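You operate a simulated robot arm through the tools that you are given. There is no shell and no other tool. Be economical: measure what you need, move in short steps, check, and stop when the job is done.

You are at the controls of a simulated two-armed robot. One attempt, no reset.

TASK
Carry the orange and the white banded sub to the yellow cart on the black tray, in both hands.
Fine: scour its sludge out first; brown block wetted on the plunger can, and put back. Set down upright: orange banded sub, white banded sub. What is to be rubbed or washed off counts as gone when no trace of it is left.

It is judged by the outcome, as a careful person would: the job done as asked, and still so three seconds after it is handed in. It fails if anything else is knocked over, pushed out of place, dropped, spilled or broken.

THE ROBOT
Two 7-joint arms with two-finger parallel grippers on one trunk, on a base that drives. Base frame: it is fixed to the floor where the robot stands at the start and does not move with it; the origin is under the middle of the robot, x ahead of it, y to its left, z up. Lengths are in mm, angles in rad, forces in N, time in s.
The left shoulder is at the start at [70, 134, 1251], the right one opposite. Places, roughly: black tray (23x16x3 cm) [500, 500, 900]; brass pan [700, 300, 1000]; brown block (8x5x4 cm) [500, 200, 900]; top of the yellow cart [100, 900, 700]. Payload 1.57 kg a hand.
Tool frame (each hand has its own): the origin (TCP) lies between the finger pads and is the grasp point; the fingertips stand 30 mm ahead of it; z points along the fingers, y is the line along which they close. The gripper opens to 80 mm. The fingers are 17 mm wide and 12 mm thick; the gripper's body (40 by 82 mm) begins 80 mm behind the TCP.
Orientation is that of the tool frame in the base frame, as a unit quaternion [x, y, z, w]. With the fingers straight down and closing along the base's y, the tool's x points along the base's -x, its y along +y and its z along -z.

THE INTERFACE
- The arms move only by the tool arm_command. It takes "left_plan", "right_plan" or both (then of equal length, played together; a hand with none holds still); each is a list that holds one entry, the list of rows, each a list of 6 numbers: the shift along the tool's x, y, z in m, then the turn, a rotation vector about the tool's x, y, z in rad. In form: [[[x, y, z, rx, ry, rz], ...]]. A call has 1 to 12 rows; each row shifts and turns the commanded pose from where the row before left it, along the tool's axes as they then stand. "left_hand" and "right_hand" are, for a hand that has rows, the finger opening in m, from 0 to 0.08, set as the call begins (left out, the last holds). Each row takes 0.2 s and may step no farther than 50 mm and 0.15 rad from the row before; otherwise, or with a gripper value out of range, the whole call is refused. A pose out of reach is approached as far as the arm can. The call stops where the force on the tool passes 90 N (or 10 N more than at its start, if that is more) or the arm is blocked; 0.2 s more then pass. The fingers move at their own pace (about 153 mm/s each) and stop on an object; they squeeze with about 42 N. The grip force told is the motor's: it shows also when the fingers shut on nothing. Time passes only in rows, and 0.2 s behind the last, so rows that do not move let the fingers close. It gives the time, the measured TCP pose, the force on the tool (base axes), the opening and the grip force at its end, in the units of the frame above (readings bear some noise), with the torque about the TCP (base axes, N m) and any sound that the robot's microphone picked up.
- Cameras (640 x 400 px; columns grow to the right, rows downward): "scene" is now at [117.2, 49.9, 1471]; the picture's right is [0.59, -0.81, 0.00], its down [-0.53, -0.39, -0.75] and it looks along [0.61, 0.44, -0.66] (base axes); focal length 232 px, centre (320, 200). "left" rides on the left gripper at [72, 7, -122] in its tool frame; the picture's right is [-0.09, 1.00, 0.00], its down [-0.84, -0.08, -0.54] and it looks along [-0.54, -0.05, 0.84] (tool axes); focal length 238 px, centre (320, 200). "right" rides on the right gripper at [72, -7, -122] in its tool frame; the picture's right is [0.09, 1.00, 0.00], its down [-0.84, 0.08, -0.54] and it looks along [-0.54, 0.05, 0.84] (tool axes); focal length 238 px, centre (320, 200). There is no depth. A picture from a camera that has moved, and an enlarged one, comes with that camera's place and axes in the base frame and with its lens.
- capture(camera): a new picture of that camera. No time passes.
- slide_trunk(by): slides the trunk up (or, below 0, down) by that many mm; the arms and the scene camera ride with it, the base frame stays. It gives what a move gives, with no picture.
- steer(legs): drives the robot by 1 to 6 legs, each [ahead, left, turn to the left] in mm, mm and rad, along the robot's own axes; the way and the turn of a leg run together, so that a leg with both is an arc; at most 1500 mm and 3.142 rad a leg. The arms and the cameras ride along, it lands a little off, and it stops where it bumps. It gives what a move gives.
- turn_head(pan, tilt): turns the head with the scene camera to pan (to the left, within 1.501 rad either way) and tilt (down, from -0.506 to 1.204), counted from straight ahead of the robot. It gives what a move gives.
- inspect(camera, box): a new picture of the part [left, top, right, bottom] of that camera's present view, enlarged. No time passes.
- sign_off(): hands the job in; it is judged then, once.

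Go step by step. Nothing tells you exact positions but the pictures and the camera data: compare them with the known pose of the tool, close in by small moves and look again before you grip or let go. The budget is 120 turns and 108 pictures, counting those below and the enlarged ones. Unless the task says otherwise, let go and move clear before handing in, and close with one line.

The tools are called as name(argument=value, ...) on one line, values as JSON. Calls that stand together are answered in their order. arm_command: Moves the arms, as the interface text tells. Its arguments: {"type":"object","properties":{"left_plan":{"type":"array"},"left_hand":{"type":"number"},"right_plan":{"type":"array"},"right_hand":{"type":"number"}},"required":[]} The other tools are called the same way: slide_trunk (by) slides the trunk up or down; steer (legs) drives the base; turn_head (pan, tilt) turns the head that bears the scene camera; capture (camera) takes a picture; inspect (camera, box) takes an enlarged picture of a part of a camera's view; sign_off () hands the job in.

At the start:

```text
t: 0.0
left_position: [258.4, 389.3, 1240.7]
left_orientation: [0.0, 1.0, 0.0, 0.0]
left_wrist_force: [-0.2, 0.4, 0.1]
left_wrist_torque: [0.01, 0.01, 0.01]
left_grip_width: 80.2
left_finger_force: 0.1
right_position: [325.7, 46.0, 1242.0]
right_orientation: [-0.001, 1.0, 0.001, 0.0]
right_wrist_force: [0.0, 0.8, 0.2]
right_wrist_torque: [-0.01, 0.02, -0.03]
right_grip_width: 79.9
right_finger_force: 0.0
trunk travel left (down, up): [-825.0, 115.0]
robot x, y, heading: [-1.1, 0.9, -0.005]
head pan, tilt: [0.63, 0.723]
```

scene: 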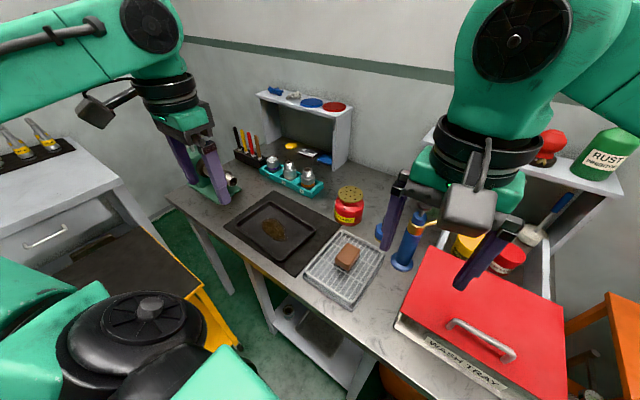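
right: 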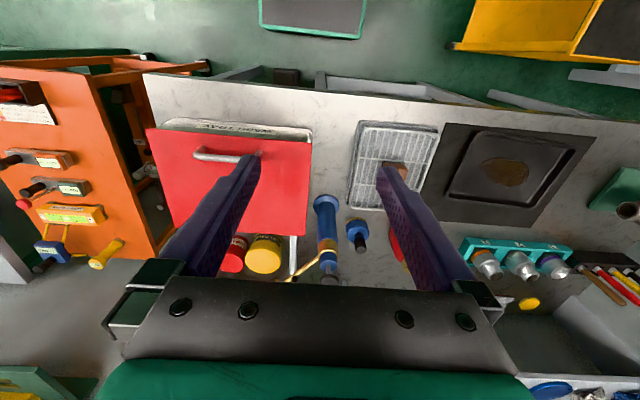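
left: 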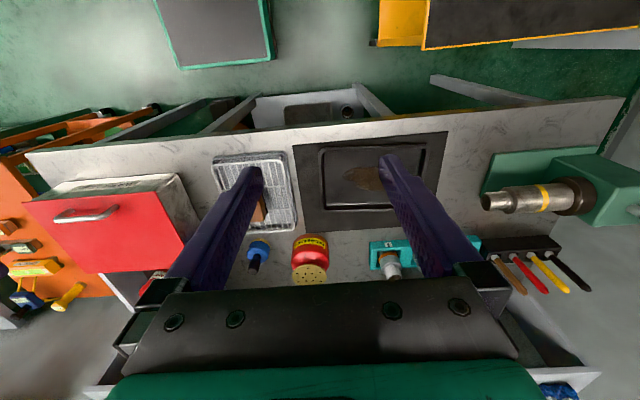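

I see the black tray with brown sludge, the brown block on a wire rack, the red plunger can and a teal rack with banded metal parts. I'll look at these closer first.

inspect(camera="scene", box=[220, 80, 400, 192])

inspect(camera="scene", box=[220, 180, 420, 305])

inspect(camera="right", box=[430, 110, 640, 320])

inspect(camera="left", box=[200, 130, 440, 290])

```text
3.56 times, centred on (310, 136) of scene
camera zoom: at [117.2, 49.9, 1471.0], right [0.59, -0.81, 0.0], down [-0.53, -0.39, -0.75], along [0.61, 0.44, -0.66], focal length 826 px, centre (356, 428)
```

zoom: 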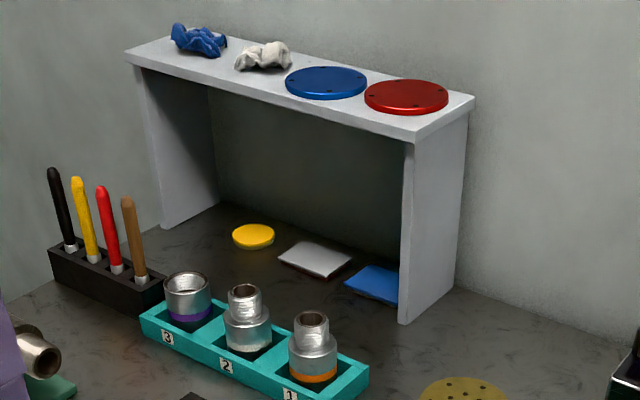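

```text
3.20 times, centred on (320, 242) of scene
camera zoom: at [117.2, 49.9, 1471.0], right [0.59, -0.81, 0.0], down [-0.53, -0.39, -0.75], along [0.61, 0.44, -0.66], focal length 743 px, centre (320, 64)
```

zoom: 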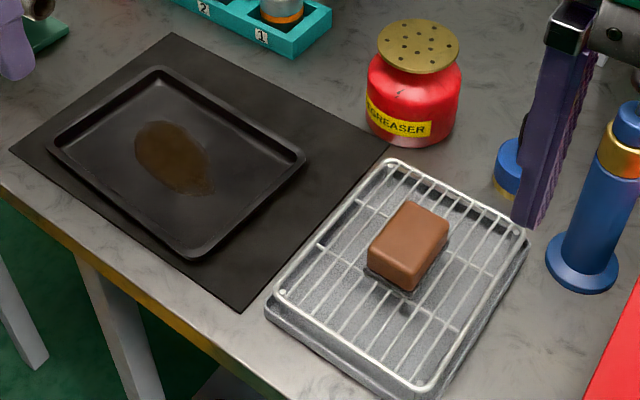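

```text
1.90 times, centred on (535, 215) of right
camera zoom: at [254.5, 37.6, 1364.1], right [-0.09, 1.0, 0.0], down [0.84, 0.08, 0.54], along [0.54, 0.05, -0.84], focal length 454 px, centre (-90, 171)
```

zoom: 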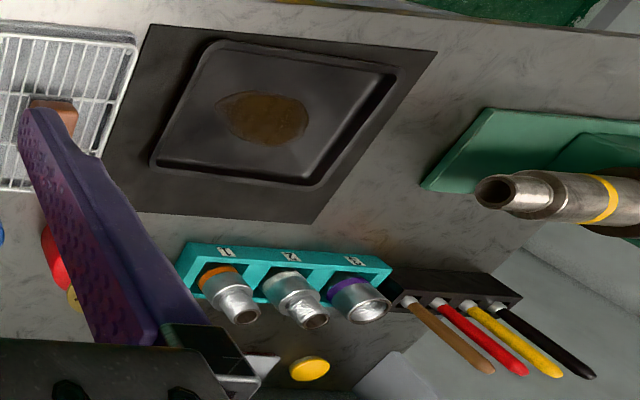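

```text
2.50 times, centred on (320, 210) of left
camera zoom: at [186.9, 397.3, 1363.2], right [0.09, 1.0, 0.0], down [0.84, -0.08, 0.54], along [0.54, -0.05, -0.84], focal length 596 px, centre (320, 175)
```

zoom: 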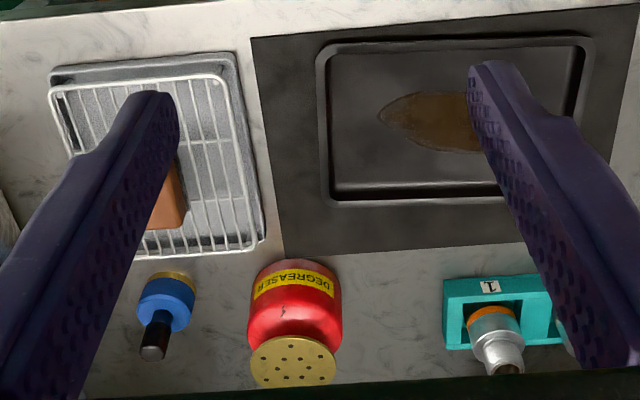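

The orange sub is in slot 1 at about (690,532) and the white one in slot 2 at about (690,625). The tray spans x 375–528, y 365–591, the block is near (477,213) and the pan near (646,308). The block job suits the left hand, so I'll test its reach with a short move outward and down.

arm_command(left_plan=[[[-0.03, -0.02, 0.02, 0, 0, 0], [-0.03, -0.02, 0.02, 0, 0, 0], [-0.03, -0.02, 0.02, 0, 0, 0], [-0.03, -0.02, 0.02, 0, 0, 0], [-0.03, -0.02, 0.02, 0, 0, 0]]])

capture(camera="scene")

```text
t: 1.2
left_position: [410.7, 291.1, 1138.9]
left_orientation: [0.0, 1.0, 0.0, 0.0]
left_wrist_force: [0.3, -0.1, -0.4]
left_wrist_torque: [0.03, 0.04, 0.02]
left_grip_width: 79.9
left_finger_force: 0.1
right_position: [327.5, 44.6, 1241.9]
right_orientation: [0.001, 1.0, 0.001, -0.001]
right_wrist_force: [0.2, -0.4, -0.1]
right_wrist_torque: [0.04, 0.0, 0.02]
right_grip_width: 80.0
right_finger_force: 0.0
trunk travel left (down, up): [-825.0, 115.0]
robot x, y, heading: [0.5, 2.1, -0.0]
head pan, tilt: [0.63, 0.723]
```

```text
100 pictures are left
camera scene: at [119.9, 48.0, 1470.8], right [0.59, -0.81, 0.0], down [-0.54, -0.39, -0.75], along [0.61, 0.44, -0.66], focal length 232 px, centre (320, 200)
```

scene: 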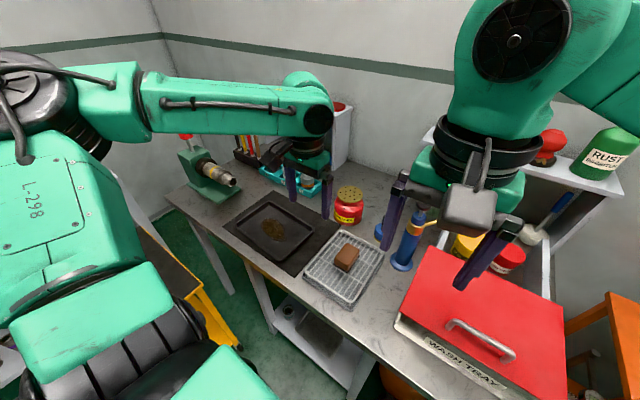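

Reach is fine. I'll move the right hand aside and bring the left hand above the brown block.

arm_command(left_plan=[[[-0.02, -0.03, 0.01, 0, 0, 0], [-0.02, -0.03, 0.01, 0, 0, 0], [-0.02, -0.018, 0.01, 0, 0, 0], [0, 0, 0.02, 0, 0, 0]]], right_plan=[[[0.03, -0.035, 0, 0, 0, 0], [0.03, -0.035, 0, 0, 0, 0], [0.03, -0.035, 0, 0, 0, 0], [0, -0.03, 0, 0, 0, 0]]])

capture(camera="left")

capture(camera="scene")

```text
t: 2.2
left_position: [466.9, 213.1, 1092.4]
left_orientation: [0.0, 1.0, 0.0, 0.0]
left_wrist_force: [0.0, 0.2, 0.0]
left_wrist_torque: [0.02, 0.01, -0.05]
left_grip_width: 79.9
left_finger_force: 0.1
right_position: [235.6, -92.6, 1242.7]
right_orientation: [-0.001, 1.0, 0.001, 0.0]
right_wrist_force: [-0.1, -0.3, 0.1]
right_wrist_torque: [0.05, -0.04, -0.02]
right_grip_width: 80.1
right_finger_force: 0.0
trunk travel left (down, up): [-825.0, 115.0]
robot x, y, heading: [2.5, 3.5, 0.004]
head pan, tilt: [0.63, 0.723]
```

```text
99 pictures are left
camera left: at [395.5, 219.1, 1213.8], right [0.09, 1.0, 0.0], down [0.84, -0.08, 0.54], along [0.54, -0.05, -0.84], focal length 238 px, centre (320, 200)
```

left: 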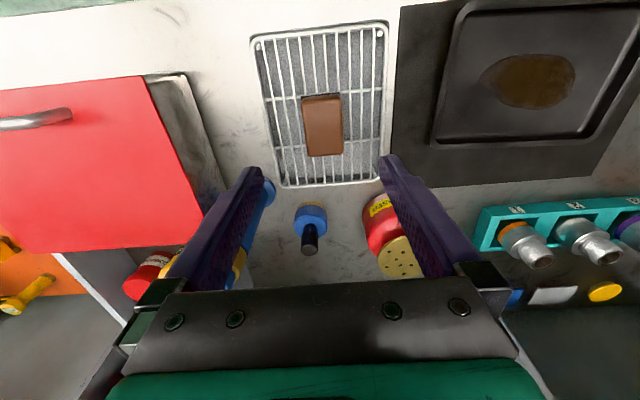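

```text
98 pictures are left
camera scene: at [116.1, 47.9, 1471.2], right [0.59, -0.81, 0.0], down [-0.53, -0.39, -0.75], along [0.61, 0.44, -0.66], focal length 232 px, centre (320, 200)
```

scene: 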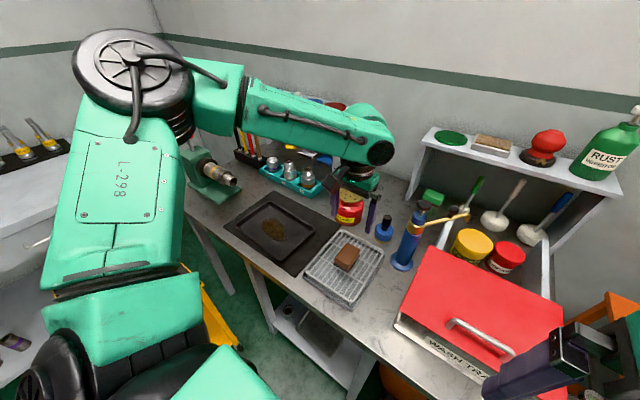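

The block's top is near (473,214), z about 930, aligned with the gripper. I'll descend partway and look again.

arm_command(left_plan=[[[-0.006, 0.001, 0.04, 0, 0, 0], [0, 0, 0.042, 0, 0, 0], [0, 0, 0, 0, 0, 0]]])

capture(camera="left")

inspect(camera="scene", box=[270, 170, 430, 310])

```text
t: 3.0
left_position: [472.8, 214.4, 1009.9]
left_orientation: [0.0, 1.0, 0.0, 0.001]
left_wrist_force: [0.3, -0.1, 0.0]
left_wrist_torque: [0.02, -0.01, 0.0]
left_grip_width: 80.0
left_finger_force: 0.0
right_position: [235.0, -90.2, 1241.7]
right_orientation: [0.0, 1.0, 0.002, 0.0]
right_wrist_force: [0.0, 0.1, -0.4]
right_wrist_torque: [0.01, 0.01, 0.0]
right_grip_width: 80.0
right_finger_force: 0.1
trunk travel left (down, up): [-825.0, 115.0]
robot x, y, heading: [0.2, 0.6, -0.001]
head pan, tilt: [0.63, 0.723]
```

```text
97 pictures are left
camera left: at [400.9, 221.3, 1132.0], right [0.09, 1.0, 0.0], down [0.84, -0.08, 0.54], along [0.54, -0.05, -0.84], focal length 238 px, centre (320, 200)
```

left: 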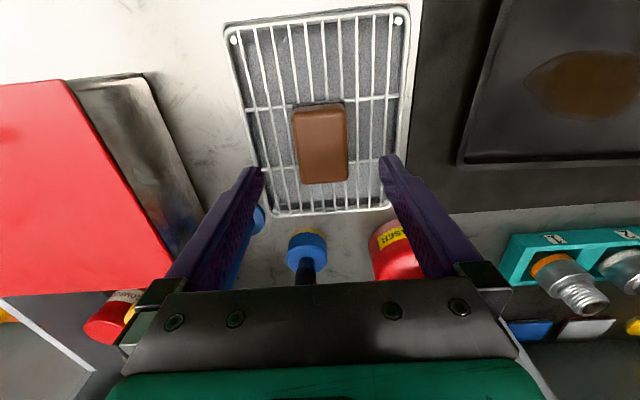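

```text
2.86 times, centred on (350, 240) of scene
camera zoom: at [116.4, 49.5, 1471.1], right [0.59, -0.81, 0.0], down [-0.53, -0.39, -0.75], along [0.61, 0.44, -0.66], focal length 664 px, centre (234, 86)
```

zoom: 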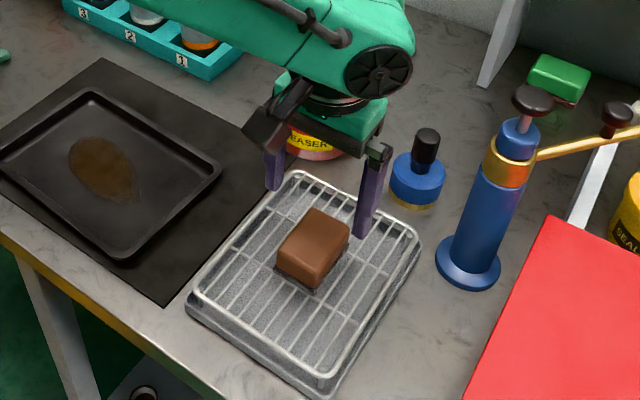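

The block centre refines to (469,215), top about 930. I'll descend around it and close.

arm_command(left_plan=[[[0.003, 0.001, 0.04, 0, 0, 0], [0, 0, 0.036, 0, 0, 0], [0, 0, 0, 0, 0, 0]]])

capture(camera="left")

inspect(camera="scene", box=[300, 190, 400, 290])

```text
t: 3.8
left_position: [467.3, 214.3, 934.6]
left_orientation: [-0.001, 1.0, 0.001, 0.0]
left_wrist_force: [0.4, 0.3, 0.2]
left_wrist_torque: [-0.02, -0.02, -0.02]
left_grip_width: 80.4
left_finger_force: 0.1
right_position: [235.1, -90.0, 1242.4]
right_orientation: [0.0, 1.0, 0.001, 0.0]
right_wrist_force: [-0.5, -0.2, 0.4]
right_wrist_torque: [-0.02, -0.02, 0.0]
right_grip_width: 80.1
right_finger_force: 0.0
trunk travel left (down, up): [-825.0, 115.0]
robot x, y, heading: [-1.8, -2.6, 0.001]
head pan, tilt: [0.63, 0.723]
```

```text
95 pictures are left
camera left: at [397.1, 221.3, 1056.4], right [0.09, 1.0, 0.0], down [0.84, -0.08, 0.54], along [0.54, -0.05, -0.84], focal length 238 px, centre (320, 200)
```

left: 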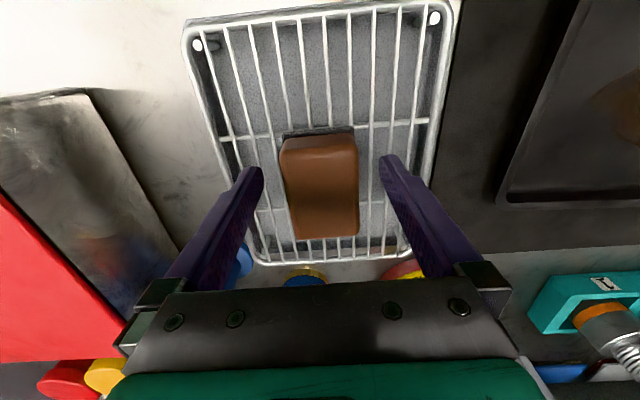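

```text
4.00 times, centred on (350, 240) of scene
camera zoom: at [116.6, 49.5, 1471.0], right [0.59, -0.81, 0.0], down [-0.53, -0.39, -0.75], along [0.61, 0.44, -0.66], focal length 929 px, centre (200, 40)
```

zoom: 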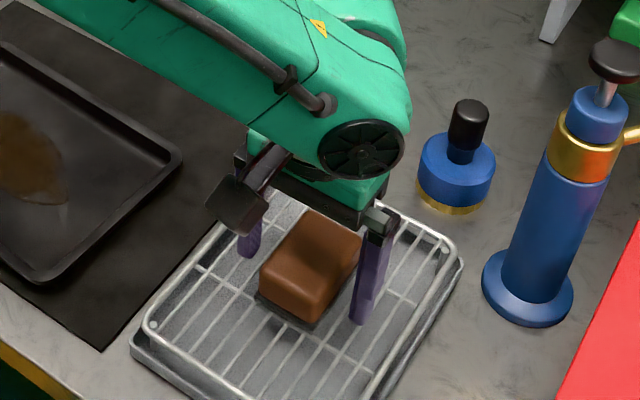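

The fingers straddle the block well, so I'll go 9 mm lower and close.

arm_command(left_plan=[[[-0.002, 0.0, 0.009, 0, 0, 0], [0, 0, 0, 0, 0, 0]]])

arm_command(left_plan=[[[0, 0, 0, 0, 0, 0], [0, 0, 0, 0, 0, 0], [0, 0, 0, 0, 0, 0]]], left_hand=0.03)

capture(camera="left")

```text
t: 4.4
left_position: [471.7, 216.4, 925.1]
left_orientation: [0.0, 1.0, 0.0, 0.0]
left_wrist_force: [-0.4, 0.2, -0.2]
left_wrist_torque: [-0.05, -0.02, 0.03]
left_grip_width: 80.0
left_finger_force: 0.0
right_position: [236.8, -90.6, 1242.3]
right_orientation: [-0.001, 1.0, 0.0, 0.0]
right_wrist_force: [-0.4, 0.2, 0.0]
right_wrist_torque: [-0.01, 0.02, 0.0]
right_grip_width: 80.0
right_finger_force: 0.0
trunk travel left (down, up): [-825.0, 115.0]
robot x, y, heading: [1.2, -2.0, -0.002]
head pan, tilt: [0.63, 0.723]
```

```text
t: 5.2
left_position: [471.9, 215.0, 924.3]
left_orientation: [0.0, 1.0, 0.0, -0.001]
left_wrist_force: [-0.5, 0.4, 0.5]
left_wrist_torque: [0.05, -0.01, 0.0]
left_grip_width: 49.0
left_finger_force: 42.1
right_position: [235.9, -90.2, 1242.8]
right_orientation: [-0.001, 1.0, 0.0, 0.0]
right_wrist_force: [-0.3, 0.1, -0.6]
right_wrist_torque: [0.0, 0.0, -0.01]
right_grip_width: 80.1
right_finger_force: 0.1
trunk travel left (down, up): [-825.0, 115.0]
robot x, y, heading: [0.4, -0.3, 0.002]
head pan, tilt: [0.63, 0.723]
```

```text
93 pictures are left
camera left: at [400.1, 221.5, 1047.1], right [0.09, 1.0, 0.0], down [0.84, -0.08, 0.54], along [0.54, -0.05, -0.84], focal length 238 px, centre (320, 200)
```

left: 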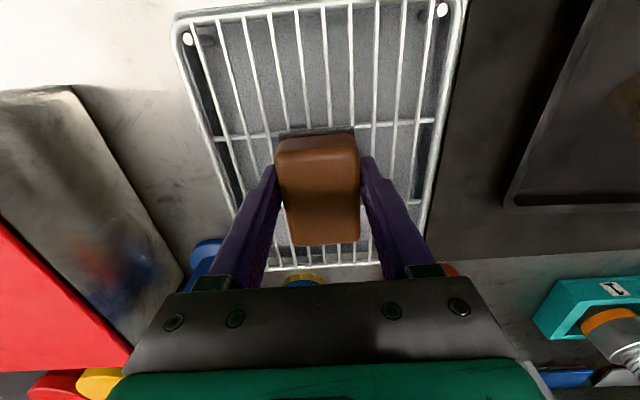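

The block is gripped at 49 mm; its home grasp pose is (472,215,924). I triangulate the pan to about (675,319,956), so I'll lift and carry the block above it.

arm_command(left_plan=[[[0, 0, -0.05, 0, 0, 0], [0, 0, -0.05, 0, 0, 0], [0, 0, -0.04, 0, 0, 0], [-0.04, 0.02, 0, 0, 0, 0], [-0.04, 0.02, 0, 0, 0, 0], [-0.04, 0.02, 0, 0, 0, 0], [-0.04, 0.02, 0, 0, 0, 0], [-0.04, 0.024, 0, 0, 0, 0], [0, 0, 0, 0, 0, 0]]])

capture(camera="left")

inspect(camera="scene", box=[270, 120, 430, 240])

```text
t: 7.2
left_position: [574.5, 322.9, 1079.3]
left_orientation: [0.0, 1.0, 0.0, 0.001]
left_wrist_force: [-0.1, 0.7, -0.7]
left_wrist_torque: [-0.04, 0.02, -0.01]
left_grip_width: 49.1
left_finger_force: 42.1
left hand out of reach, approached as far as the arm can: row 6, 7, 8
right_position: [236.2, -89.7, 1242.4]
right_orientation: [-0.001, 1.0, 0.0, 0.0]
right_wrist_force: [-0.9, 0.5, 0.6]
right_wrist_torque: [0.01, 0.01, -0.01]
right_grip_width: 80.2
right_finger_force: 0.1
trunk travel left (down, up): [-825.0, 115.0]
robot x, y, heading: [-5.0, 0.4, -0.004]
head pan, tilt: [0.63, 0.723]
```

```text
92 pictures are left
camera left: at [503.7, 329.0, 1201.0], right [0.09, 1.0, 0.0], down [0.84, -0.08, 0.54], along [0.54, -0.05, -0.84], focal length 238 px, centre (320, 200)
```

left: 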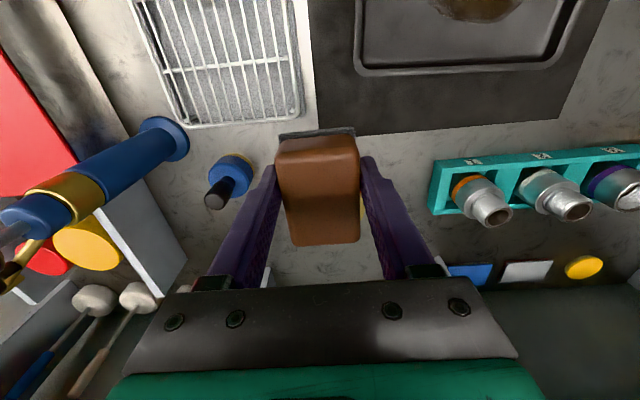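

```text
3.33 times, centred on (350, 180) of scene
camera zoom: at [117.5, 49.6, 1471.0], right [0.59, -0.81, 0.0], down [-0.53, -0.39, -0.75], along [0.61, 0.44, -0.66], focal length 774 px, centre (220, 267)
```

zoom: 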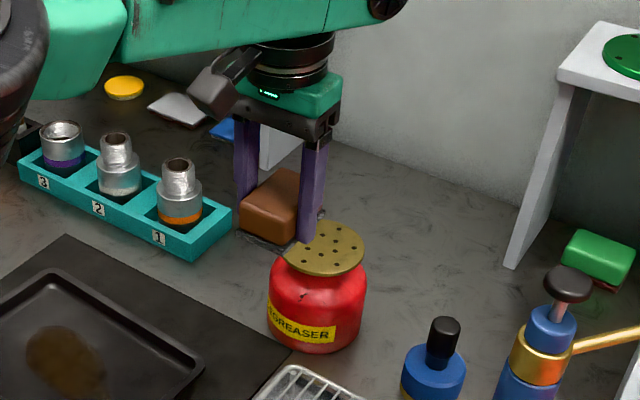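

The left arm runs out of reach at x≈575, so the base must come closer. I'll look down at the table's front edge before driving.

turn_head(pan=0.0, tilt=1.2)

capture(camera="scene")

```text
t: 8.2
left_position: [574.6, 322.4, 1079.0]
left_orientation: [0.0, 1.0, -0.001, 0.001]
left_wrist_force: [-1.2, 0.4, -1.3]
left_wrist_torque: [-0.01, 0.04, 0.0]
left_grip_width: 49.1
left_finger_force: 42.2
right_position: [236.5, -89.7, 1241.7]
right_orientation: [-0.001, 1.0, 0.0, 0.0]
right_wrist_force: [-0.2, 0.6, -0.1]
right_wrist_torque: [0.0, -0.01, 0.0]
right_grip_width: 79.7
right_finger_force: 0.1
trunk travel left (down, up): [-825.0, 115.0]
robot x, y, heading: [3.4, 0.3, -0.004]
head pan, tilt: [0.0, 1.201]
```

```text
90 pictures are left
camera scene: at [105.6, 0.5, 1436.9], right [0.0, -1.0, 0.0], down [-0.93, 0.0, -0.36], along [0.36, 0.0, -0.93], focal length 232 px, centre (320, 200)
```

scene: 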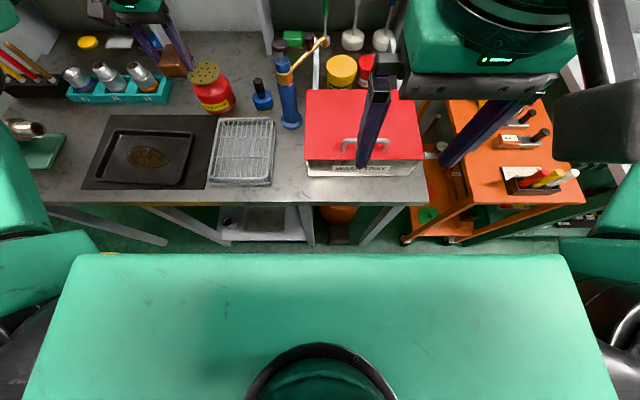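

The table edge is at about x=313 and the torso front at about x=131. I'll pull the hand in, drive left 270, then ahead 130.

arm_command(left_plan=[[[0.05, 0, 0, 0, 0, 0], [0.05, 0, 0, 0, 0, 0], [0.05, 0, 0, 0, 0, 0], [0, 0, 0, 0, 0, 0]]])

steer(legs=[[0, 270, 0], [130, 0, 0]])

turn_head(pan=0.2, tilt=0.85)

capture(camera="scene")

```text
t: 9.2
left_position: [426.9, 322.6, 1076.1]
left_orientation: [0.0, 1.0, 0.0, 0.0]
left_wrist_force: [-0.7, -0.1, -0.9]
left_wrist_torque: [0.01, 0.02, -0.01]
left_grip_width: 49.1
left_finger_force: 42.3
right_position: [237.0, -89.2, 1241.7]
right_orientation: [0.0, 1.0, 0.0, 0.001]
right_wrist_force: [-0.2, -0.3, 0.3]
right_wrist_torque: [-0.01, 0.01, 0.06]
right_grip_width: 80.1
right_finger_force: 0.0
trunk travel left (down, up): [-825.0, 115.0]
robot x, y, heading: [-1.8, 0.2, -0.005]
head pan, tilt: [0.0, 1.201]
```

```text
t: 12.0
left_position: [552.1, 588.1, 1077.8]
left_orientation: [0.0, 1.0, -0.001, 0.001]
left_wrist_force: [0.0, -0.6, 0.3]
left_wrist_torque: [0.01, 0.01, -0.02]
left_grip_width: 49.1
left_finger_force: 41.6
right_position: [361.7, 176.4, 1242.5]
right_orientation: [0.0, 1.0, 0.0, 0.001]
right_wrist_force: [-0.5, 0.3, 0.2]
right_wrist_torque: [-0.01, -0.02, -0.01]
right_grip_width: 79.9
right_finger_force: 0.0
trunk travel left (down, up): [-825.0, 115.0]
robot x, y, heading: [129.9, 264.3, -0.003]
head pan, tilt: [0.0, 1.201]
```

```text
t: 12.8
left_position: [554.5, 587.2, 1077.2]
left_orientation: [0.0, 1.0, 0.0, -0.001]
left_wrist_force: [0.9, -0.1, -0.7]
left_wrist_torque: [-0.02, -0.01, -0.01]
left_grip_width: 48.9
left_finger_force: 42.2
right_position: [364.7, 176.3, 1242.0]
right_orientation: [0.0, 1.0, 0.0, 0.0]
right_wrist_force: [-0.6, 0.9, -0.8]
right_wrist_torque: [0.01, -0.02, 0.01]
right_grip_width: 79.9
right_finger_force: 0.0
trunk travel left (down, up): [-825.0, 115.0]
robot x, y, heading: [128.3, 267.2, -0.004]
head pan, tilt: [0.201, 0.85]
```

```text
89 pictures are left
camera scene: at [254.8, 281.4, 1460.4], right [0.2, -0.98, 0.0], down [-0.74, -0.15, -0.66], along [0.65, 0.13, -0.75], focal length 232 px, centre (320, 200)
```

scene: 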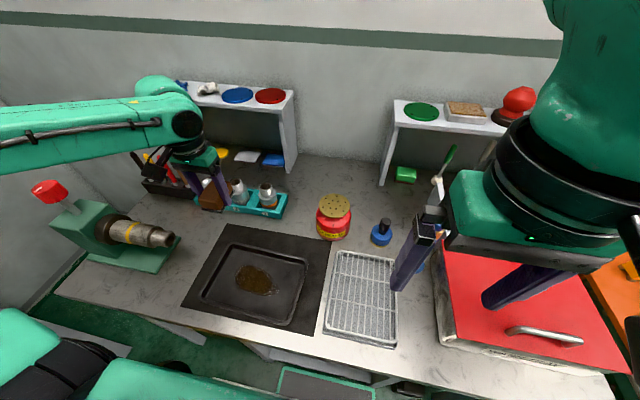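

The drive went clean. Now I'll bring the block over the pan at about (675,321).

arm_command(left_plan=[[[-0.02, -0.044, 0, 0, 0, 0], [-0.02, -0.044, 0, 0, 0, 0], [-0.02, -0.044, 0, 0, 0, 0], [-0.02, -0.044, 0, 0, 0, 0], [-0.02, -0.044, 0, 0, 0, 0], [-0.02, -0.046, 0, 0, 0, 0], [0, 0, 0, 0, 0, 0]]])

capture(camera="left")

inspect(camera="scene", box=[250, 120, 420, 260])

```text
refused: row 6 steps farther than a row can; nothing moved
```

```text
88 pictures are left
camera left: at [483.9, 594.7, 1198.9], right [0.09, 1.0, 0.0], down [0.84, -0.08, 0.54], along [0.54, -0.05, -0.84], focal length 238 px, centre (320, 200)
```

left: 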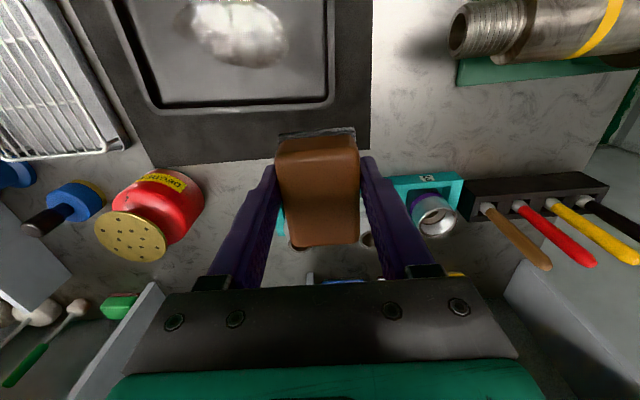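

```text
2.86 times, centred on (335, 190) of scene
camera zoom: at [254.8, 281.4, 1460.4], right [0.2, -0.98, 0.0], down [-0.74, -0.15, -0.66], along [0.65, 0.13, -0.75], focal length 664 px, centre (277, 229)
```

zoom: 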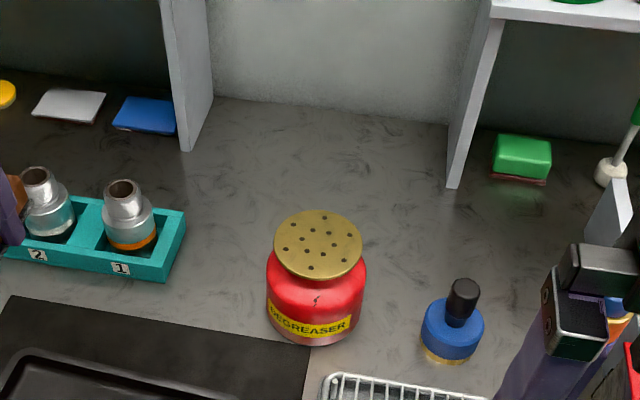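

The row was slightly too long. The two views put the pan at (674,324,959), so I'll repeat with shorter rows.

arm_command(left_plan=[[[-0.02, -0.044, 0, 0, 0, 0], [-0.02, -0.044, 0, 0, 0, 0], [-0.02, -0.044, 0, 0, 0, 0], [-0.02, -0.044, 0, 0, 0, 0], [-0.02, -0.044, 0, 0, 0, 0], [-0.02, -0.043, 0, 0, 0, 0], [0, 0, 0, 0, 0, 0]]])

inspect(camera="scene", box=[250, 120, 420, 260])

```text
t: 14.4
left_position: [622.2, 376.8, 1086.0]
left_orientation: [0.001, 1.0, -0.001, 0.001]
left_wrist_force: [-0.5, 0.7, -0.2]
left_wrist_torque: [0.05, 0.01, 0.04]
left_grip_width: 48.9
left_finger_force: 41.8
left hand out of reach, approached as far as the arm can: row 5, 6
right_position: [364.4, 175.0, 1242.4]
right_orientation: [0.001, 1.0, 0.001, 0.0]
right_wrist_force: [-0.1, -0.5, -0.5]
right_wrist_torque: [0.02, -0.02, -0.01]
right_grip_width: 79.8
right_finger_force: 0.1
trunk travel left (down, up): [-825.0, 115.0]
robot x, y, heading: [128.1, 261.3, -0.003]
head pan, tilt: [0.201, 0.85]
```

```text
2.86 times, centred on (335, 190) of scene
camera zoom: at [254.5, 281.1, 1460.5], right [0.2, -0.98, 0.0], down [-0.74, -0.15, -0.66], along [0.65, 0.13, -0.75], focal length 664 px, centre (277, 229)
```

zoom: 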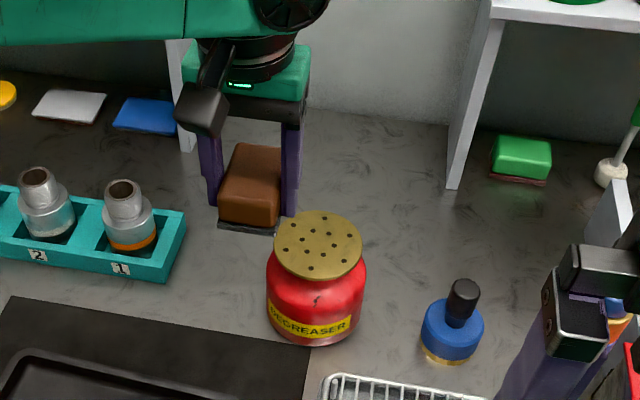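

The left arm cannot reach this far inward. I'll shift the hand outward, then drive the base right so the pan lies in its good zone.

arm_command(left_plan=[[[0.0, 0.045, 0, 0, 0, 0], [0.0, 0.045, 0, 0, 0, 0], [0, 0.01, 0, 0, 0, 0]]])

steer(legs=[[0, -190, 0]])

inspect(camera="scene", box=[170, 100, 370, 260])

```text
t: 15.2
left_position: [622.9, 474.1, 1086.0]
left_orientation: [0.001, 1.0, 0.0, 0.0]
left_wrist_force: [0.1, 0.7, -1.8]
left_wrist_torque: [0.0, 0.02, 0.02]
left_grip_width: 49.0
left_finger_force: 42.0
right_position: [364.3, 175.0, 1242.7]
right_orientation: [0.0, 1.0, 0.001, 0.0]
right_wrist_force: [0.8, -0.2, 0.5]
right_wrist_torque: [0.0, 0.0, 0.03]
right_grip_width: 80.0
right_finger_force: 0.1
trunk travel left (down, up): [-825.0, 115.0]
robot x, y, heading: [130.0, 264.5, -0.001]
head pan, tilt: [0.201, 0.85]
```

```text
t: 16.8
left_position: [620.6, 288.9, 1084.4]
left_orientation: [0.0, 1.0, -0.001, 0.0]
left_wrist_force: [-0.5, 0.3, -0.1]
left_wrist_torque: [-0.02, 0.01, -0.01]
left_grip_width: 49.2
left_finger_force: 42.4
right_position: [364.4, -8.9, 1242.9]
right_orientation: [0.0, 1.0, -0.001, 0.001]
right_wrist_force: [0.0, -0.2, -1.2]
right_wrist_torque: [-0.07, 0.0, 0.0]
right_grip_width: 80.1
right_finger_force: 0.1
trunk travel left (down, up): [-825.0, 115.0]
robot x, y, heading: [125.0, 77.1, -0.001]
head pan, tilt: [0.201, 0.85]
```

```text
2.50 times, centred on (270, 180) of scene
camera zoom: at [253.5, 97.1, 1460.5], right [0.2, -0.98, 0.0], down [-0.74, -0.15, -0.66], along [0.65, 0.13, -0.75], focal length 581 px, centre (445, 250)
```

zoom: 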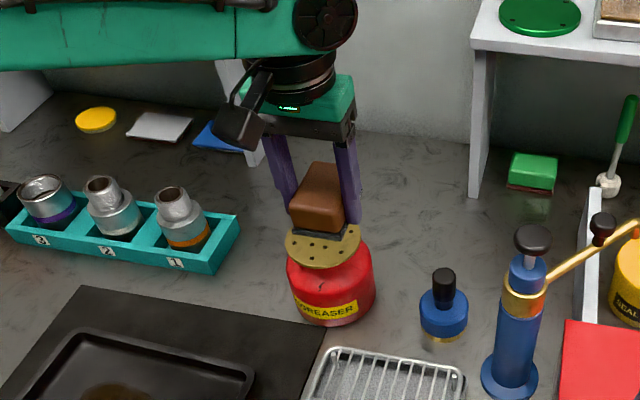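

Now the pan is in a good zone. I'll move to just above it at (672,323), with the block bottom near z 985.

arm_command(left_plan=[[[-0.026, 0.017, 0.01, 0, 0, 0], [-0.025, 0.017, 0.02, 0, 0, 0], [0, 0, 0.03, 0, 0, 0], [0, 0, 0, 0, 0, 0]]])

inspect(camera="scene", box=[220, 150, 340, 240])

capture(camera="left")

```text
t: 17.8
left_position: [673.4, 319.8, 1025.9]
left_orientation: [0.001, 1.0, 0.0, 0.0]
left_wrist_force: [-0.1, 0.1, -0.4]
left_wrist_torque: [-0.02, 0.0, -0.01]
left_grip_width: 48.8
left_finger_force: 41.6
right_position: [363.2, -13.3, 1242.5]
right_orientation: [0.0, 1.0, 0.001, 0.0]
right_wrist_force: [0.4, -0.4, 0.5]
right_wrist_torque: [-0.01, 0.02, 0.02]
right_grip_width: 80.0
right_finger_force: 0.2
trunk travel left (down, up): [-825.0, 115.0]
robot x, y, heading: [128.7, 80.1, 0.003]
head pan, tilt: [0.201, 0.85]
```

```text
4.44 times, centred on (280, 195) of scene
camera zoom: at [253.0, 92.8, 1460.6], right [0.2, -0.98, 0.0], down [-0.74, -0.15, -0.66], along [0.65, 0.13, -0.75], focal length 1032 px, centre (498, 222)
```

zoom: 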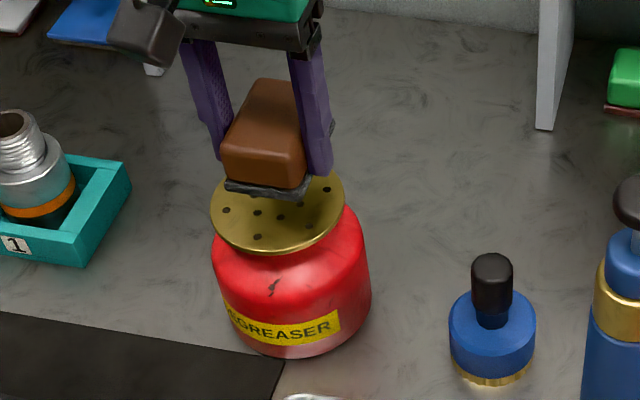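

```text
83 pictures are left
camera left: at [602.6, 326.0, 1148.5], right [0.09, 1.0, 0.0], down [0.84, -0.08, 0.54], along [0.54, -0.05, -0.84], focal length 238 px, centre (320, 200)
```

left: 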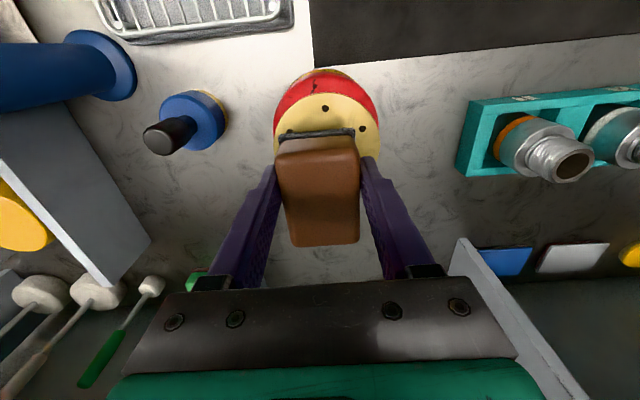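

The block is aligned over the pan. I'll lower slowly and watch for contact.

arm_command(left_plan=[[[-0.002, 0.004, 0.008, 0, 0, 0], [0, 0, 0.006, 0, 0, 0], [0, 0, 0.005, 0, 0, 0], [0, 0, 0.004, 0, 0, 0], [0, 0, 0.003, 0, 0, 0]]])

inspect(camera="scene", box=[220, 150, 340, 240])

```text
t: 19.0
left_position: [673.9, 325.4, 1001.0]
left_orientation: [0.001, 1.0, -0.001, 0.001]
left_wrist_force: [0.5, -0.4, -2.0]
left_wrist_torque: [0.0, 0.03, 0.0]
left_grip_width: 49.1
left_finger_force: 42.8
right_position: [363.4, -12.6, 1242.1]
right_orientation: [0.001, 1.0, 0.0, 0.0]
right_wrist_force: [0.7, -0.1, 1.0]
right_wrist_torque: [-0.01, 0.0, -0.02]
right_grip_width: 79.9
right_finger_force: 0.0
trunk travel left (down, up): [-825.0, 115.0]
robot x, y, heading: [125.1, 77.8, -0.004]
head pan, tilt: [0.201, 0.85]
```

```text
4.44 times, centred on (280, 195) of scene
camera zoom: at [253.5, 93.0, 1460.6], right [0.2, -0.98, 0.0], down [-0.74, -0.15, -0.66], along [0.65, 0.13, -0.75], focal length 1032 px, centre (498, 222)
```

zoom: 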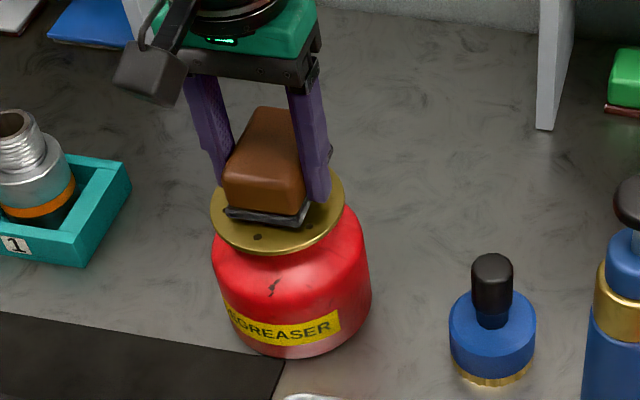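

arm_command(left_plan=[[[0, 0, 0.003, 0, 0, 0], [0, 0, 0.003, 0, 0, 0], [0, 0, 0.003, 0, 0, 0]]])

arm_command(left_plan=[[[0, 0, 0.003, 0, 0, 0], [0, 0, 0.003, 0, 0, 0], [0, 0, 0, 0, 0, 0]]])

inspect(camera="scene", box=[220, 150, 340, 240])

```text
t: 19.8
left_position: [671.9, 324.3, 993.1]
left_orientation: [0.001, 1.0, -0.001, 0.0]
left_wrist_force: [0.9, -0.3, 0.2]
left_wrist_torque: [-0.01, -0.01, 0.06]
left_grip_width: 48.9
left_finger_force: 41.7
left hand out of reach, approached as far as the arm can: row 3
right_position: [362.8, -13.8, 1241.5]
right_orientation: [0.0, 1.0, 0.0, 0.001]
right_wrist_force: [0.8, -0.2, 0.6]
right_wrist_torque: [0.0, 0.03, -0.04]
right_grip_width: 79.9
right_finger_force: 0.0
trunk travel left (down, up): [-825.0, 115.0]
robot x, y, heading: [126.3, 79.8, -0.006]
head pan, tilt: [0.201, 0.85]
```

```text
t: 20.6
left_position: [668.2, 323.6, 988.0]
left_orientation: [0.001, 1.0, 0.0, 0.001]
left_wrist_force: [2.0, -0.7, 1.2]
left_wrist_torque: [-0.06, -0.09, 0.03]
left_grip_width: 49.0
left_finger_force: 42.1
left hand out of reach, approached as far as the arm can: row 2
right_position: [363.6, -12.2, 1242.3]
right_orientation: [0.0, 1.0, 0.0, 0.001]
right_wrist_force: [-0.3, -0.9, 0.5]
right_wrist_torque: [0.0, 0.02, -0.01]
right_grip_width: 80.0
right_finger_force: 0.0
trunk travel left (down, up): [-825.0, 115.0]
robot x, y, heading: [130.3, 74.3, -0.003]
head pan, tilt: [0.201, 0.85]
```

```text
4.44 times, centred on (280, 195) of scene
camera zoom: at [253.4, 92.8, 1460.6], right [0.2, -0.98, 0.0], down [-0.74, -0.15, -0.66], along [0.65, 0.13, -0.75], focal length 1032 px, centre (498, 222)
```

zoom: 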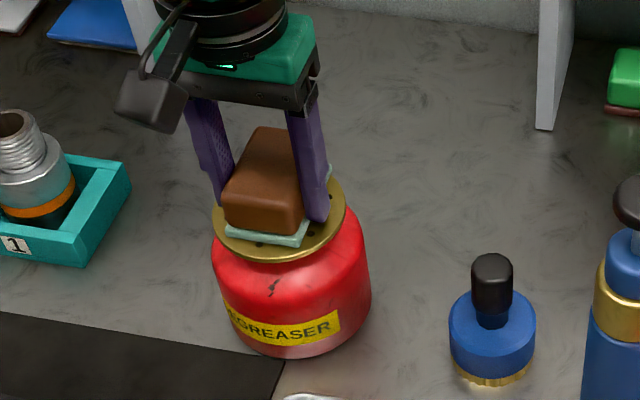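

The pad turned from black to teal, so the block is wetted. I'll lift and carry it above the tray.

arm_command(left_plan=[[[0, 0, -0.03, 0, 0, 0], [0, 0, -0.04, 0, 0, 0], [0.045, 0.02, 0, 0, 0, 0], [0.045, 0.02, 0, 0, 0, 0], [0.04, 0.03, 0, 0, 0, 0], [0.04, 0.03, 0, 0, 0, 0], [0.03, 0.03, 0, 0, 0, 0], [0.02, 0.025, 0, 0, 0, 0], [0, 0, 0.04, 0, 0, 0], [0, 0, 0, 0, 0, 0]]])

capture(camera="left")

inspect(camera="scene", box=[120, 130, 340, 300])

```text
t: 22.8
left_position: [450.8, 482.3, 1016.1]
left_orientation: [0.001, 1.0, 0.0, 0.0]
left_wrist_force: [0.5, 0.0, 0.1]
left_wrist_torque: [0.01, 0.01, -0.06]
left_grip_width: 49.1
left_finger_force: 42.5
right_position: [363.1, -13.1, 1243.5]
right_orientation: [0.0, 1.0, 0.001, 0.0]
right_wrist_force: [0.7, -0.1, -0.2]
right_wrist_torque: [-0.01, 0.01, 0.04]
right_grip_width: 80.1
right_finger_force: 0.0
trunk travel left (down, up): [-825.0, 115.0]
robot x, y, heading: [127.1, 73.6, -0.004]
head pan, tilt: [0.201, 0.85]
```

```text
80 pictures are left
camera left: at [380.0, 488.7, 1139.1], right [0.09, 1.0, 0.0], down [0.84, -0.08, 0.54], along [0.54, -0.05, -0.84], focal length 238 px, centre (320, 200)
```

left: 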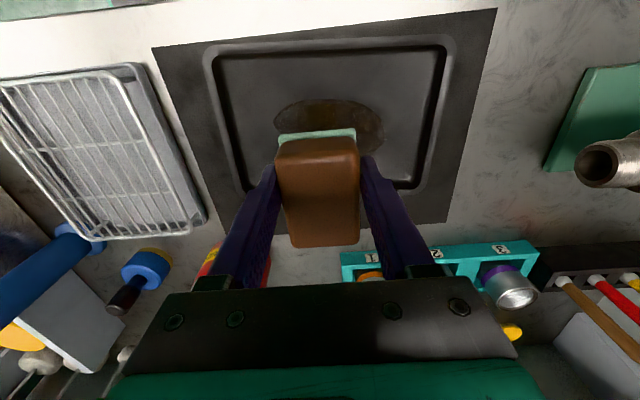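

```text
2.35 times, centred on (230, 215) of scene
camera zoom: at [253.9, 93.1, 1460.5], right [0.2, -0.98, 0.0], down [-0.74, -0.15, -0.66], along [0.65, 0.13, -0.75], focal length 546 px, centre (532, 165)
```

zoom: 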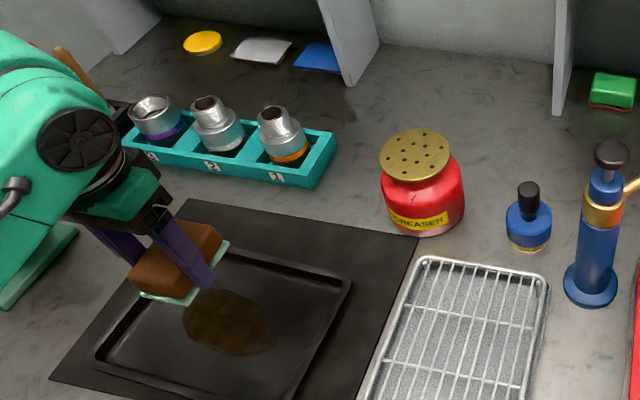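

The views now put the tray rim near z 873 and its floor near 848. The sludge spans x 430–505, y 430–560. I'll lower over its centre, staying above contact.

arm_command(left_plan=[[[-0.016, 0.013, 0.04, 0, 0, 0], [0, 0, 0.04, 0, 0, 0], [0, 0, 0.025, 0, 0, 0], [0, 0, 0, 0, 0, 0]]])

inspect(camera="scene", box=[120, 170, 280, 310])

```text
t: 23.8
left_position: [466.8, 495.1, 911.5]
left_orientation: [0.001, 1.0, 0.0, 0.001]
left_wrist_force: [-0.2, 0.3, -0.9]
left_wrist_torque: [-0.01, 0.0, 0.0]
left_grip_width: 49.0
left_finger_force: 41.5
right_position: [364.7, -13.3, 1241.8]
right_orientation: [0.001, 1.0, 0.0, 0.0]
right_wrist_force: [0.7, 0.9, 0.7]
right_wrist_torque: [0.03, 0.03, -0.02]
right_grip_width: 79.9
right_finger_force: 0.1
trunk travel left (down, up): [-825.0, 115.0]
robot x, y, heading: [130.6, 79.7, -0.002]
head pan, tilt: [0.201, 0.85]
```

```text
2.86 times, centred on (200, 240) of scene
camera zoom: at [253.8, 93.4, 1460.5], right [0.2, -0.98, 0.0], down [-0.74, -0.15, -0.66], along [0.65, 0.13, -0.75], focal length 664 px, centre (663, 86)
```

zoom: 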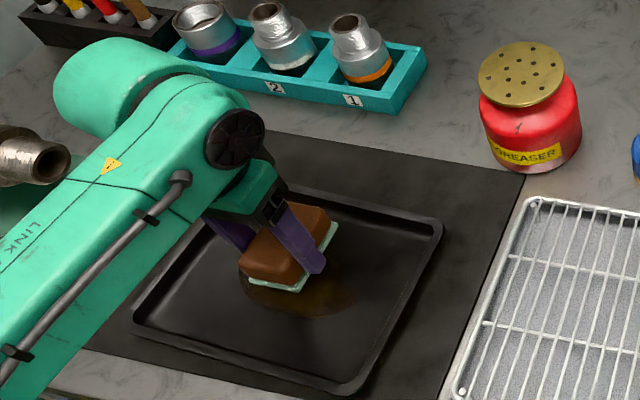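

The block is centred above the sludge. I'll lower until it touches.

arm_command(left_plan=[[[0, 0, 0.008, 0, 0, 0], [0, 0, 0.006, 0, 0, 0], [0, 0, 0.004, 0, 0, 0], [0, 0, 0, 0, 0, 0]]])

arm_command(left_plan=[[[0, 0, 0.003, 0, 0, 0], [0, 0, 0.003, 0, 0, 0], [0, 0, 0, 0, 0, 0]]])

arm_command(left_plan=[[[0, 0, 0.002, 0, 0, 0], [0, 0, 0.002, 0, 0, 0], [0, 0, 0, 0, 0, 0]]])

inspect(camera="scene", box=[120, 170, 280, 310])

```text
t: 24.8
left_position: [465.6, 493.7, 894.8]
left_orientation: [0.001, 1.0, 0.0, 0.0]
left_wrist_force: [0.1, -0.3, 0.0]
left_wrist_torque: [0.01, 0.04, 0.0]
left_grip_width: 49.0
left_finger_force: 41.7
right_position: [362.7, -13.2, 1243.1]
right_orientation: [0.0, 1.0, -0.001, 0.0]
right_wrist_force: [0.8, 0.5, 0.1]
right_wrist_torque: [0.03, 0.0, 0.03]
right_grip_width: 79.9
right_finger_force: 0.1
trunk travel left (down, up): [-825.0, 115.0]
robot x, y, heading: [125.4, 78.3, 0.0]
head pan, tilt: [0.201, 0.85]
```

```text
t: 25.6
left_position: [464.9, 493.2, 891.7]
left_orientation: [0.0, 1.0, 0.002, 0.002]
left_wrist_force: [2.1, 3.1, 19.4]
left_wrist_torque: [-0.4, 0.08, 0.08]
left_grip_width: 48.9
left_finger_force: 41.6
right_position: [361.9, -14.8, 1241.9]
right_orientation: [0.0, 1.0, 0.001, 0.001]
right_wrist_force: [0.4, -0.9, 1.2]
right_wrist_torque: [-0.01, -0.02, 0.01]
right_grip_width: 80.0
right_finger_force: 0.0
trunk travel left (down, up): [-825.0, 115.0]
robot x, y, heading: [126.0, 78.3, -0.004]
head pan, tilt: [0.201, 0.85]
```

```text
t: 26.4
left_position: [464.1, 493.8, 890.1]
left_orientation: [-0.001, 1.0, 0.005, 0.005]
left_wrist_force: [5.6, 8.3, 45.7]
left_wrist_torque: [0.35, 0.33, -0.11]
left_grip_width: 49.3
left_finger_force: 42.0
right_position: [360.3, -17.5, 1242.3]
right_orientation: [-0.001, 1.0, 0.002, 0.001]
right_wrist_force: [-0.3, 0.6, -0.5]
right_wrist_torque: [0.02, -0.03, -0.01]
right_grip_width: 80.0
right_finger_force: 0.0
trunk travel left (down, up): [-825.0, 115.0]
robot x, y, heading: [125.4, 73.7, 0.001]
head pan, tilt: [0.201, 0.85]
```

```text
2.86 times, centred on (200, 240) of scene
camera zoom: at [249.1, 88.0, 1461.4], right [0.2, -0.98, 0.0], down [-0.73, -0.15, -0.66], along [0.65, 0.13, -0.75], focal length 664 px, centre (663, 86)
```

zoom: 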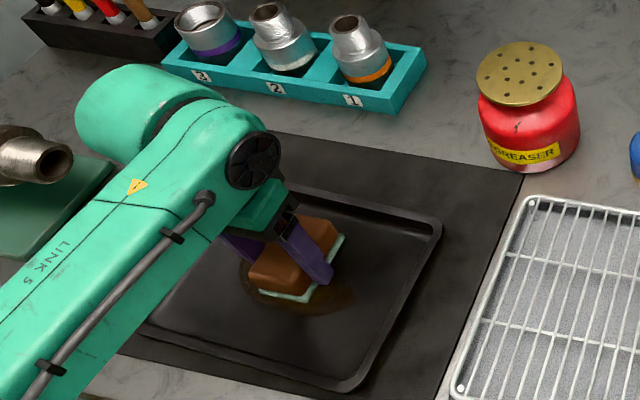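

That is 45 N, firmer than needed. I'll ease back to about 10 N and try a short scrub, checking that the tray stays put.

arm_command(left_plan=[[[0, 0, -0.004, 0, 0, 0], [0, -0.01, 0, 0, 0, 0], [0, -0.015, 0, 0, 0, 0], [0, -0.015, 0, 0, 0, 0], [0, 0.02, 0, 0, 0, 0], [0, 0.02, 0, 0, 0, 0], [0, 0.02, 0, 0, 0, 0], [0, 0.02, 0, 0, 0, 0]]])

inspect(camera="scene", box=[120, 170, 280, 310])

capture(camera="left")

```text
t: 28.2
left_position: [464.1, 531.3, 891.3]
left_orientation: [0.001, 1.0, 0.001, 0.002]
left_wrist_force: [1.9, -5.9, 16.5]
left_wrist_torque: [-0.67, -0.26, -0.1]
left_grip_width: 49.0
left_finger_force: 42.1
right_position: [361.6, -16.9, 1243.3]
right_orientation: [-0.001, 1.0, 0.002, 0.002]
right_wrist_force: [0.0, -0.1, 0.5]
right_wrist_torque: [-0.01, 0.0, -0.03]
right_grip_width: 80.0
right_finger_force: 0.1
trunk travel left (down, up): [-825.0, 115.0]
robot x, y, heading: [129.2, 80.4, 0.002]
head pan, tilt: [0.201, 0.85]
```

```text
2.86 times, centred on (200, 240) of scene
camera zoom: at [250.7, 88.3, 1460.9], right [0.2, -0.98, 0.0], down [-0.74, -0.15, -0.66], along [0.65, 0.13, -0.75], focal length 664 px, centre (663, 86)
```

zoom: 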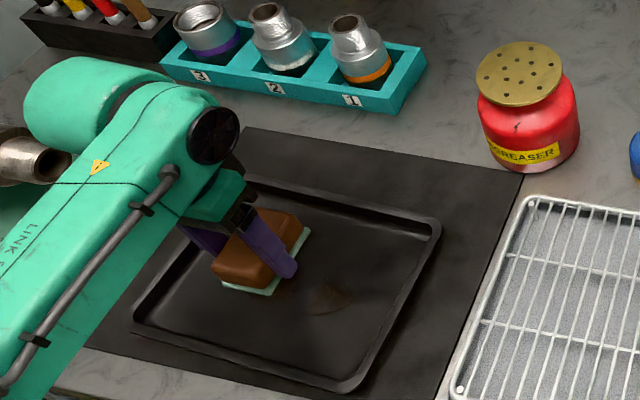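

```text
75 pictures are left
camera left: at [393.0, 537.3, 1012.6], right [0.09, 1.0, 0.0], down [0.84, -0.08, 0.54], along [0.54, -0.05, -0.84], focal length 238 px, centre (320, 200)
```

left: 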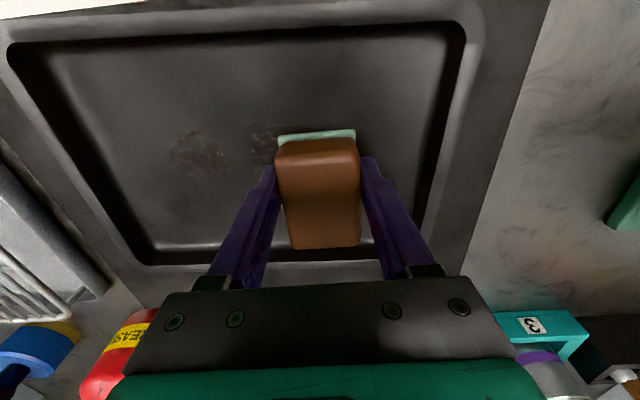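

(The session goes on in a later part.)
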